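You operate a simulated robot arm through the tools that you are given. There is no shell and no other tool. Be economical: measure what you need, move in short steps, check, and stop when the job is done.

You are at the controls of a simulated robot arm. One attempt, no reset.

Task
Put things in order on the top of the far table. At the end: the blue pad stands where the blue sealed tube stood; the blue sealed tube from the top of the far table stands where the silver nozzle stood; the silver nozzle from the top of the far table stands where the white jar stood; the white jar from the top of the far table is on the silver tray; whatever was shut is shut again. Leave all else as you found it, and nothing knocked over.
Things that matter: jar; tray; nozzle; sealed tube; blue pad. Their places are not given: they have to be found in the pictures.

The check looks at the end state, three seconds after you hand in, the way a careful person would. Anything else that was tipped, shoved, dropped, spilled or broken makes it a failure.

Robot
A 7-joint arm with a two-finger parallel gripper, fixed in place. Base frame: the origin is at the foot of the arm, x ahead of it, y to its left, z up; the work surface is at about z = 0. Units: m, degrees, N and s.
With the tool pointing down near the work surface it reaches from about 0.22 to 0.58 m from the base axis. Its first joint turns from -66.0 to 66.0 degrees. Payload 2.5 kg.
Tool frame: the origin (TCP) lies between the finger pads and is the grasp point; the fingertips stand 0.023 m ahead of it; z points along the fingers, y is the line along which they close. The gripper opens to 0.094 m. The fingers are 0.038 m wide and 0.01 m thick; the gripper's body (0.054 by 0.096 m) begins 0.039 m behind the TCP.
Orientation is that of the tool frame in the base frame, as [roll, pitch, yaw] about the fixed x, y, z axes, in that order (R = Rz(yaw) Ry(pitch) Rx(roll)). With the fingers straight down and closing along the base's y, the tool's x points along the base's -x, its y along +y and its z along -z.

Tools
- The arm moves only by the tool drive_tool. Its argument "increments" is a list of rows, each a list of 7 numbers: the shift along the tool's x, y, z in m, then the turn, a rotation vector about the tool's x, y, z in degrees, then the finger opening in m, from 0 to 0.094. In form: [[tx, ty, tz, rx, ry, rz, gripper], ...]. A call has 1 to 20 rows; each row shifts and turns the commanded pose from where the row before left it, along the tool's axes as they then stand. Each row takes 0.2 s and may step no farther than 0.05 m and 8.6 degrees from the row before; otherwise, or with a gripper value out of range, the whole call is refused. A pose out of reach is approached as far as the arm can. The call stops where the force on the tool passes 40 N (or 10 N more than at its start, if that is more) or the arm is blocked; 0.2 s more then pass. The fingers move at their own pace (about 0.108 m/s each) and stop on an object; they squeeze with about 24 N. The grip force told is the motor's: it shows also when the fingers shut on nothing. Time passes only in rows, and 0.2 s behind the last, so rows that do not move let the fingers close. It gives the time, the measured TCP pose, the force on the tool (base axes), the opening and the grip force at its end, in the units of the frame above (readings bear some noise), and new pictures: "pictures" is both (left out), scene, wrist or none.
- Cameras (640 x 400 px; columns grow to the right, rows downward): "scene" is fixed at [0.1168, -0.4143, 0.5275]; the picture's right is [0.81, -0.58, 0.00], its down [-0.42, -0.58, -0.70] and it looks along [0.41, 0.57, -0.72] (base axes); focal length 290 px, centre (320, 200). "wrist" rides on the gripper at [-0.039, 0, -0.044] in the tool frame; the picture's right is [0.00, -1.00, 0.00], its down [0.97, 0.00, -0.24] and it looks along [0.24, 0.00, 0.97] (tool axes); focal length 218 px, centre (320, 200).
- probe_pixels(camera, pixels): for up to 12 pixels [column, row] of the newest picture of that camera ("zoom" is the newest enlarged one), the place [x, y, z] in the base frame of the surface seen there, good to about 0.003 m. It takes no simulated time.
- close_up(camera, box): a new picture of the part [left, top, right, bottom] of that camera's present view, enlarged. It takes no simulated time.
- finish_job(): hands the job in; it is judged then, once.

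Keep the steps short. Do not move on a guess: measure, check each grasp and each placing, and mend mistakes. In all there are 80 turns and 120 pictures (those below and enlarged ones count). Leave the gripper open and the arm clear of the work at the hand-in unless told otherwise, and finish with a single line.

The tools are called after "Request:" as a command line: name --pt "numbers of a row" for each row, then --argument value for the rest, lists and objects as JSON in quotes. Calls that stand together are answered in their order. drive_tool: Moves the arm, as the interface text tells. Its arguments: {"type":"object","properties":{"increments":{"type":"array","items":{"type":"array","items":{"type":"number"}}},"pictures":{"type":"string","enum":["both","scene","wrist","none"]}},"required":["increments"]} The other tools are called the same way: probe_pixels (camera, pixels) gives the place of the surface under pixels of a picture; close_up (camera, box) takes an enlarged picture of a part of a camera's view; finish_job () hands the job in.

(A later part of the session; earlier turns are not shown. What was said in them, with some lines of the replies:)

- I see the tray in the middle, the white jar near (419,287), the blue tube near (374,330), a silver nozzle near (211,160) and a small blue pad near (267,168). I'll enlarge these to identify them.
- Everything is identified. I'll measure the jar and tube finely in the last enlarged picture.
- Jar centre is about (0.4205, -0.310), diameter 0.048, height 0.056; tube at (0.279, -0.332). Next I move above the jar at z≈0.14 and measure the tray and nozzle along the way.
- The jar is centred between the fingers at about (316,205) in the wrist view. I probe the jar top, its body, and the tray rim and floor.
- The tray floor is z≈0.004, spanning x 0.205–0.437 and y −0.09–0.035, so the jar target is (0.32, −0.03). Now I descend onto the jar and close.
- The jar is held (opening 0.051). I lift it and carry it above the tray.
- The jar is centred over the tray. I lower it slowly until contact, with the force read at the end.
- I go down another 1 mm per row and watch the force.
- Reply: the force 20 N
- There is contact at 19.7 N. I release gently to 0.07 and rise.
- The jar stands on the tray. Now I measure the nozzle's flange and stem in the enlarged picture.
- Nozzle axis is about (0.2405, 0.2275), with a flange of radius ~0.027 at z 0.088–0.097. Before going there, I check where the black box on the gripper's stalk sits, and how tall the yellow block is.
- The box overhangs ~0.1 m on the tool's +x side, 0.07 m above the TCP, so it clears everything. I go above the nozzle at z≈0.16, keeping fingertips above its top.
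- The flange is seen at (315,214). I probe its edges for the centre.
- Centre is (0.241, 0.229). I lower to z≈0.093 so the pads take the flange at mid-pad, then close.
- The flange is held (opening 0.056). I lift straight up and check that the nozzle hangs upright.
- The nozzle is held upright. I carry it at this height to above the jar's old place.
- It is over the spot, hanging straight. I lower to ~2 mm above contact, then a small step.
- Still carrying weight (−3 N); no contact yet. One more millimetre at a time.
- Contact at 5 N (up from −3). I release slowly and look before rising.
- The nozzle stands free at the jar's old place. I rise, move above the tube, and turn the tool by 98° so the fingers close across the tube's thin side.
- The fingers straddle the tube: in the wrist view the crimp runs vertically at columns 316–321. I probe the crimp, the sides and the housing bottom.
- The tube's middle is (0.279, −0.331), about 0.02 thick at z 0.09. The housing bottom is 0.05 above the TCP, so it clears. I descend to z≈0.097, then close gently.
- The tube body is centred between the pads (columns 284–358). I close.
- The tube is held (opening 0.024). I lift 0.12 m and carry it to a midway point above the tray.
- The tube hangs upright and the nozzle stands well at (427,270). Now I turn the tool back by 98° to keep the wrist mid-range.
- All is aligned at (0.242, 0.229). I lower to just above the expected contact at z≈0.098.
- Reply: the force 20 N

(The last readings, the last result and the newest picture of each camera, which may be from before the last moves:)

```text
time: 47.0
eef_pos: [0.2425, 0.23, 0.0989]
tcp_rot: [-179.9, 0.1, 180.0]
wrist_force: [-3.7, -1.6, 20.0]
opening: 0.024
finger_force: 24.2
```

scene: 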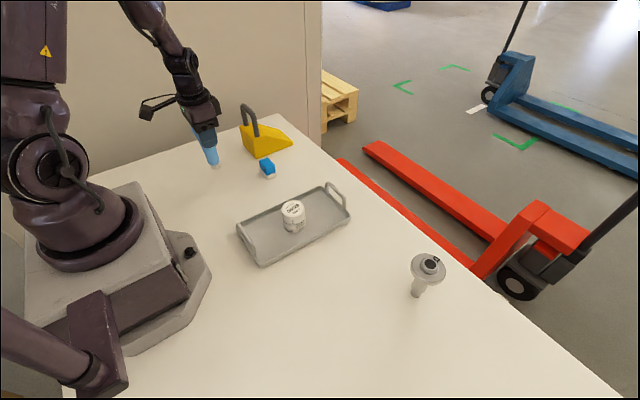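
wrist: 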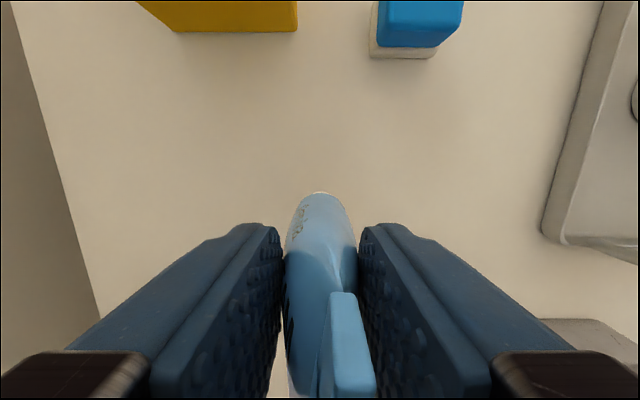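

Contact. I ease back 0.7 mm and open slowly.

Request:
drive_tool --pt "0 0 -0.0007 0 0 0 0.005" --pt "0 0 0 0 0 0 0.025" --pt "0 0 0 0 0 0 0.03" --pt "0 0 0 0 0 0 0.04" --pt "0 0 0 0 0 0 0.06" --pt "0 0 0 0 0 0 0.094" --pt "0 0 0 0 0 0 0.094"

```text
time: 48.6
eef_pos: [0.2436, 0.229, 0.0982]
tcp_rot: [-180.0, 0.1, 179.8]
wrist_force: [0.8, 0.2, 0.3]
opening: 0.0942
finger_force: 0.2
```

scene: 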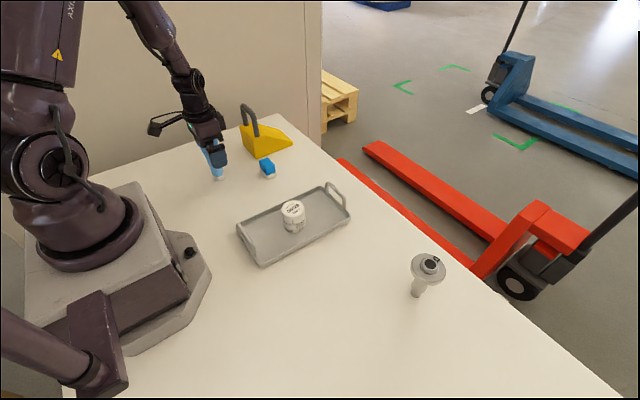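
wrist: 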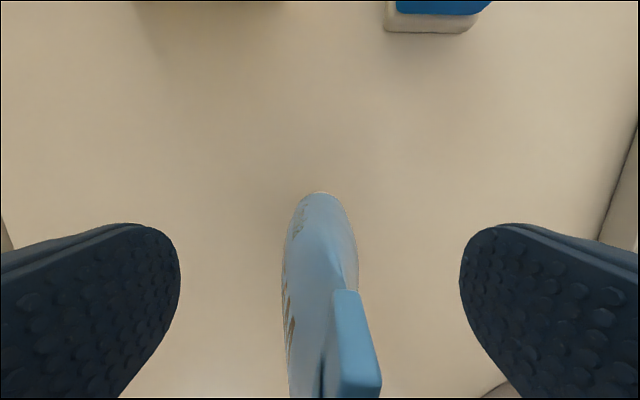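

The tube stands freely. I rise clear above it and move over the pad.

Request:
drive_tool --pt "0 0 -0.01 0 0 0 0.094" --pt "0 0 -0.04 0 0 0 0.094" --pt "0 0 -0.04 0 0 0 0.094" --pt "0 0 -0.05 0 0 0 0.094" --pt "-0.0286 -0.0165 0 0 0 0 0.094" --pt "-0.0286 -0.0165 0 0 0 0 0.094" --pt "-0.0286 -0.0165 0 0 0 0 0.094" --pt "-0.0286 -0.0165 0 0 0 0 0.094" --pt "0 0 0.04 0 0 0 0.094" --pt "0 0 0.04 0 0 0 0.094" --pt "0 0 0 0 0 0 0.094"

Request:
close_up --camera "scene" --box '[180, 100, 310, 200]'

```text
time: 51.0
eef_pos: [0.3566, 0.1615, 0.1578]
tcp_rot: [180.0, 0.1, 179.9]
wrist_force: [0.7, -0.1, 0.1]
opening: 0.0938
finger_force: 0.0
```

scene: 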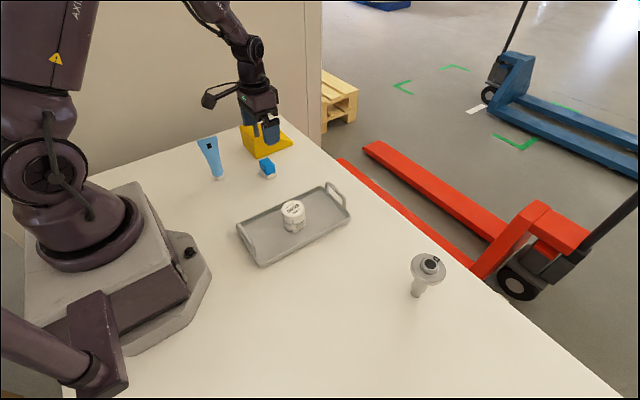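
wrist: 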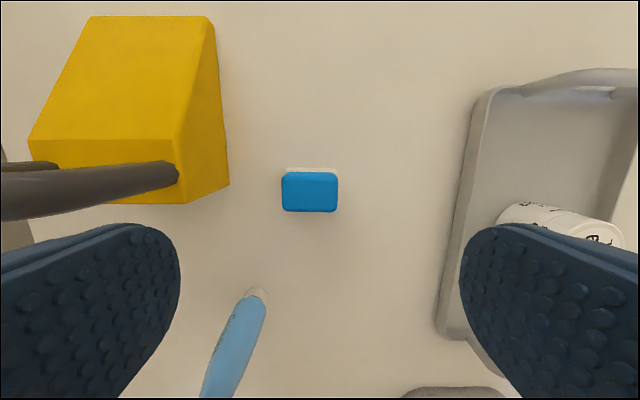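

```text
4.00 times, centred on (245, 150) of scene
```

zoom: 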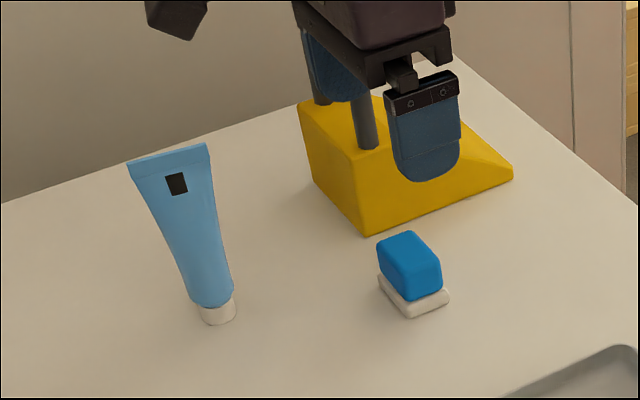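

The tube stands upright. I probe the pad's top and base edges and the yellow block's nearest parts.

Request:
probe_pixels --camera "wrist" --pixels '[[284, 192], [336, 192], [310, 175], [310, 209], [310, 192], [288, 169], [334, 169], [228, 184], [175, 172], [182, 202], [150, 165]]'

Request:
probe_pixels --camera "zoom" --pixels '[[410, 310], [380, 285], [447, 297], [366, 232], [365, 140], [217, 318], [203, 318], [232, 310], [170, 160]]'

```text
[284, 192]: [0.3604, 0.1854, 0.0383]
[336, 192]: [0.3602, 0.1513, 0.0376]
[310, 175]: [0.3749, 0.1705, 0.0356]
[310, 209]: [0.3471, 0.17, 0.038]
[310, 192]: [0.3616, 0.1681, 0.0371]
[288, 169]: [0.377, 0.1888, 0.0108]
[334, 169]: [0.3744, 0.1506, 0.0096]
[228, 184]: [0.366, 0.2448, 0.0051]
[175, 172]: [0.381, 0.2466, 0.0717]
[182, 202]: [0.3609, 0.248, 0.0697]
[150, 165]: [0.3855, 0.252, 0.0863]
```

```text
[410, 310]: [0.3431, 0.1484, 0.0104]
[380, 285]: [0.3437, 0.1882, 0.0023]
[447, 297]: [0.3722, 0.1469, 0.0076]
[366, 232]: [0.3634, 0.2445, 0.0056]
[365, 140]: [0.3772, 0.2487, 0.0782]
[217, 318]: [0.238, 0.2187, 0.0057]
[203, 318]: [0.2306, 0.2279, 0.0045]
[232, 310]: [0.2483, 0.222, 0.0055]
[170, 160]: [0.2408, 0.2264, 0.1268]
```

I take a closer look at how the pad's blue part sits on its white base.

Request:
close_up --camera "scene" --box '[252, 152, 284, 184]'

Request:
close_up --camera "wrist" --box '[270, 155, 350, 225]'

```text
12.50 times, centred on (268, 168) of scene
```

zoom: 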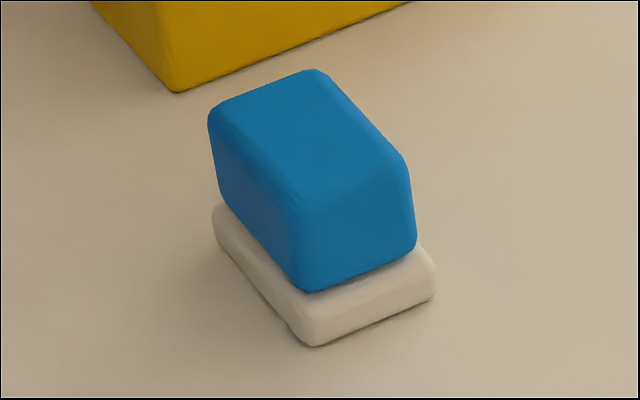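

```text
5.71 times, centred on (310, 190) of wrist
```

zoom: 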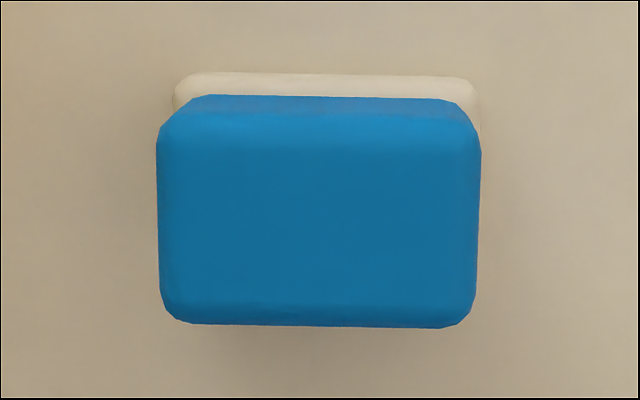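

It looks like a single felt eraser: blue handle, white pad. I grip the blue part along y, with fingertips just above the base and opening 0.07 to stay clear of the yellow block.

Request:
drive_tool --pt "-0.004 0.007 0 0 0 0 0.07" --pt "0 0 0.04 0 0 0 0.07" --pt "0 0 0.04 0 0 0 0.07" --pt "0 0 0.03 0 0 0 0.07" --pt "0 0 0.0105 0 0 0 0.07" --pt "0 0 0 0 0 0 0.07" --pt "0 0 0 0 0 0 0.05" --pt "0 0 0 0 0 0 0.035" --pt "0 0 0 0 0 0 0.02" --pt "0 0 0 0 0 0 0.02"

```text
time: 53.2
eef_pos: [0.3615, 0.1696, 0.0394]
tcp_rot: [180.0, 0.2, 179.9]
wrist_force: [0.2, 0.6, -0.3]
opening: 0.0435
finger_force: 24.3
```

scene: 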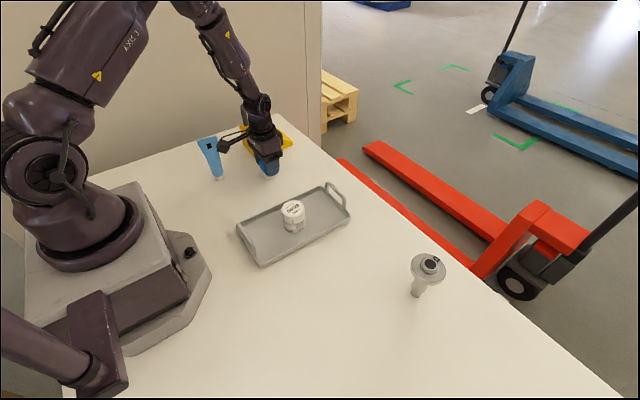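
wrist: 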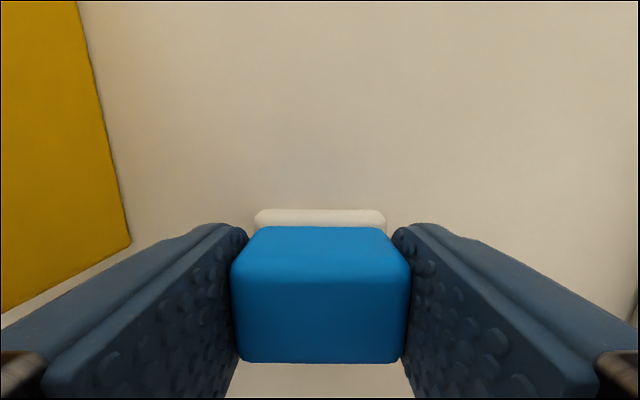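

Gripped (opening 0.0435). I lift and check that the base comes along.

Request:
drive_tool --pt "0 0 -0.01 0 0 0 0.02" --pt "0 0 -0.03 0 0 0 0.02" --pt "0 0 -0.04 0 0 0 0.02" --pt "0 0 -0.04 0 0 0 0.02" --pt "0 0 -0.02 0 0 0 0.02" --pt "0 0 0 0 0 0 0.02" --pictures "none"

Request:
close_up --camera "scene" --box '[180, 90, 310, 190]'

```text
time: 54.6
eef_pos: [0.3609, 0.17, 0.1783]
tcp_rot: [179.9, 0.2, 179.9]
wrist_force: [0.4, -0.3, -0.9]
opening: 0.0431
finger_force: 23.6
```

```text
4.00 times, centred on (245, 140) of scene
```

zoom: 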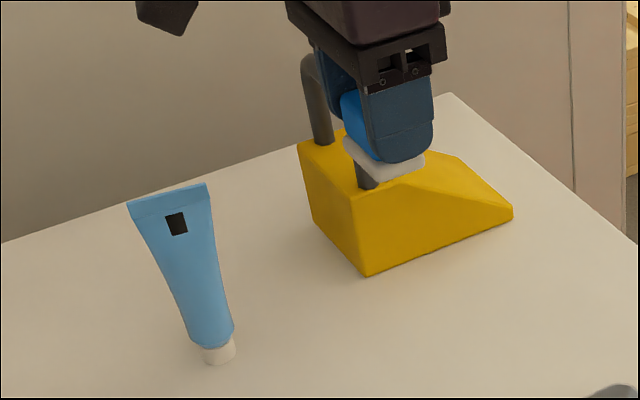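

The whole pad came up, and the tube stands. I carry the pad to above the tube's old place (0.279, −0.332).

Request:
drive_tool --pt "0.0055 -0.0334 0 0 0 0 0.02" --pt "0.0055 -0.0334 0 0 0 0 0.02" --pt "0.0055 -0.0334 0 0 0 0 0.02" --pt "0.0055 -0.0334 0 0 0 0 0.02" --pt "0.0055 -0.0334 0 0 0 0 0.02" --pt "0.0055 -0.0334 0 0 0 0 0.02" --pt "0.0055 -0.0334 0 0 0 0 0.02" --pt "0.0055 -0.0334 0 0 0 0 0.02" --pt "0.0055 -0.0334 0 0 0 0 0.02" --pt "0.0055 -0.0334 0 0 0 0 0.02" --pt "0.0055 -0.0334 0 0 0 0 0.02" --pt "0.0055 -0.0334 0 0 0 0 0.02" --pt "0.0055 -0.0334 0 0 0 0 0.02" --pt "0.0055 -0.0334 0 0 0 0 0.02" --pt "0.0055 -0.0334 0 0 0 0 0.02" --pt "0 0 0 0 0 0 0.02" --pt "0 0 0.04 0 0 0 0.02" --pt "0 0 0.04 0 0 0 0.02" --pt "0 0 0 0 0 0 0.02"

```text
time: 58.6
eef_pos: [0.2781, -0.3294, 0.0978]
tcp_rot: [-180.0, 0.1, 180.0]
wrist_force: [0.5, 0.4, -0.7]
opening: 0.0435
finger_force: 24.1
```

scene: 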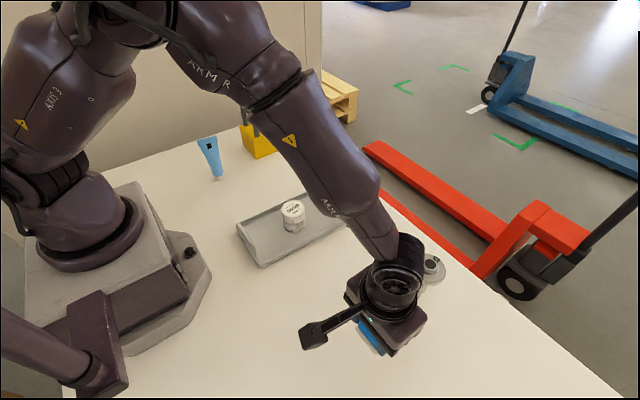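
wrist: 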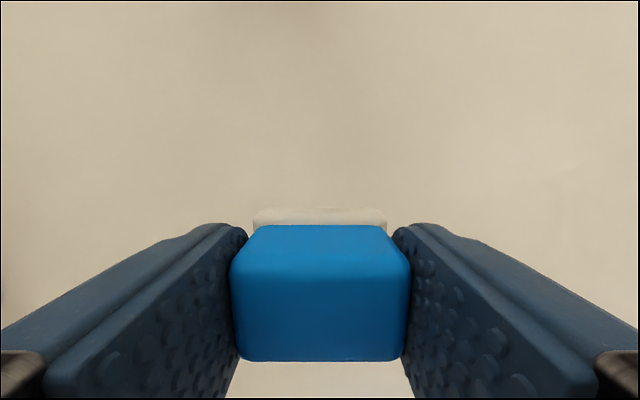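

Positioned to about 2 mm. I correct y slightly, lower to ~0.041, then step down by millimetres.

Request:
drive_tool --pt "0 -0.001 0.03 0 0 0 0.02" --pt "0 0 0.02 0 0 0 0.02" --pt "0 0 0.006 0 0 0 0.02" --pt "0 0 0 0 0 0 0.02" --pictures "none"

Request:
drive_tool --pt "0 0 0.001 0 0 0 0.02" --pt "0 0 0 0 0 0 0.02" --pictures "none"

Request:
drive_tool --pt "0 0 0.001 0 0 0 0.02" --pt "0 0 0 0 0 0 0.02" --pictures "none"

```text
time: 59.6
eef_pos: [0.2777, -0.3313, 0.0418]
tcp_rot: [179.9, 0.1, 179.9]
wrist_force: [-0.1, 0.6, -0.1]
opening: 0.0433
finger_force: 24.3
```

```text
time: 60.2
eef_pos: [0.277, -0.3311, 0.0404]
tcp_rot: [-180.0, 0.1, 179.9]
wrist_force: [0.7, -0.8, -0.3]
opening: 0.0431
finger_force: 23.9
```

```text
time: 60.8
eef_pos: [0.278, -0.3321, 0.0397]
tcp_rot: [-179.9, 0.1, 180.0]
wrist_force: [-0.2, 0.2, -0.4]
opening: 0.0435
finger_force: 23.7
```

Request:
drive_tool --pt "0 0 0.001 0 0 0 0.02" --pt "0 0 0 0 0 0 0.02" --pictures "none"

Request:
drive_tool --pt "0 0 0.0005 0 0 0 0.02" --pt "0 0 0 0 0 0 0.02" --pictures "none"

```text
time: 61.4
eef_pos: [0.2788, -0.3324, 0.0401]
tcp_rot: [179.9, 0.2, 179.9]
wrist_force: [-0.4, 0.2, -1.0]
opening: 0.0432
finger_force: 24.3
```

```text
time: 62.0
eef_pos: [0.2786, -0.3307, 0.0385]
tcp_rot: [180.0, 0.1, 179.9]
wrist_force: [-0.5, -0.8, -0.7]
opening: 0.0432
finger_force: 24.3
```

No contact yet; continuing in half-millimetre steps.

Request:
drive_tool --pt "0 0 0.0005 0 0 0 0.02" --pt "0 0 0 0 0 0 0.02" --pictures "none"

Request:
drive_tool --pt "0 0 0.0005 0 0 0 0.02" --pt "0 0 0 0 0 0 0.02" --pictures "none"

```text
time: 62.6
eef_pos: [0.2779, -0.3324, 0.0372]
tcp_rot: [180.0, 0.1, 179.8]
wrist_force: [-1.8, 2.8, 7.1]
opening: 0.0433
finger_force: 23.9
```

```text
time: 63.2
eef_pos: [0.2787, -0.3311, 0.0369]
tcp_rot: [179.9, 0.1, 179.8]
wrist_force: [-5.2, 4.7, 17.6]
opening: 0.043
finger_force: 23.6
```

Contact. I ease back, open, rise well clear (above the nozzle) and look.

Request:
drive_tool --pt "0 0 -0.0007 0 0 0 0.02" --pt "0 0 0 0 0 0 0.045" --pt "0 0 0 0 0 0 0.055" --pt "0 0 0 0 0 0 0.08" --pt "0 0 0 0 0 0 0.08" --pt "0 0 -0.03 0 0 0 0.08" --pt "0 0 -0.04 0 0 0 0.08" --pt "0 0 -0.05 0 0 0 0.08" --pt "0 0 -0.05 0 0 0 0.08" --pt "0 0 -0.05 0 0 0 0.094" --pt "0.0 0.04 0 0 0 0 0.094" --pt "0.0 0.04 0 0 0 0 0.094" --pt "0.0 0.04 0 0 0 0 0.094" --pt "0.0 0.04 0 0 0 0 0.094" --pt "0 0 0 0 0 0 0.094"

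Request:
close_up --camera "scene" --box '[320, 230, 480, 370]'

```text
time: 66.4
eef_pos: [0.2786, -0.1711, 0.258]
tcp_rot: [180.0, 0.0, 179.9]
wrist_force: [-0.1, 0.1, -0.1]
opening: 0.0939
finger_force: 0.1
```

scene: 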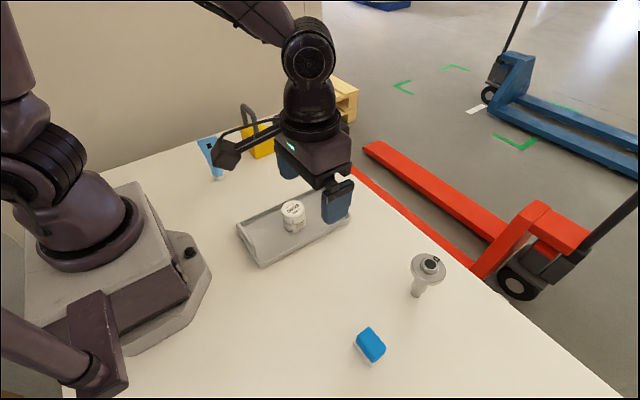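
wrist: 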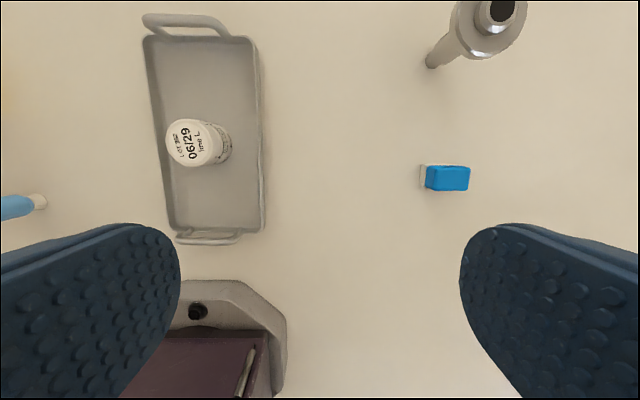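

```text
2.86 times, centred on (400, 300) of scene
```

zoom: 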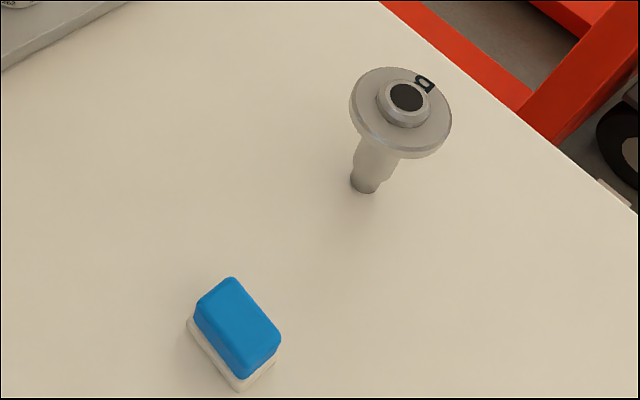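

All four are in place and upright. One last check of the positions of the pad, nozzle, jar and tray.

Request:
probe_pixels --camera "zoom" --pixels '[[238, 325], [356, 108], [446, 118], [400, 70], [398, 152], [365, 188]]'

Request:
probe_pixels --camera "scene" --pixels '[[262, 264], [348, 212], [292, 210], [217, 178]]'

```text
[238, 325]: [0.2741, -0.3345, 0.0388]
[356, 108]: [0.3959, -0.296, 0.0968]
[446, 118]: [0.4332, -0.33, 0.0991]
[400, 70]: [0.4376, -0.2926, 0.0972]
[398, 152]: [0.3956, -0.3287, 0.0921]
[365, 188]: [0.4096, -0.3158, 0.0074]
```

```text
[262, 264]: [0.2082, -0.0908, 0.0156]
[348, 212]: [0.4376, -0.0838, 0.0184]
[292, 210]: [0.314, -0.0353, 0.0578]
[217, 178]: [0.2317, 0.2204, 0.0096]
```

The readings match the targets to within about 5 mm, the tray hasn't moved, and the gripper is open and clear, so I hand in.

Request:
finish_job

```text
The job is handed in.
```

The white jar is on the silver tray, the nozzle is at the jar's old place, the tube at the nozzle's and the blue pad at the tube's; all are upright, the jar is still shut, nothing else was moved, and the job is handed in.
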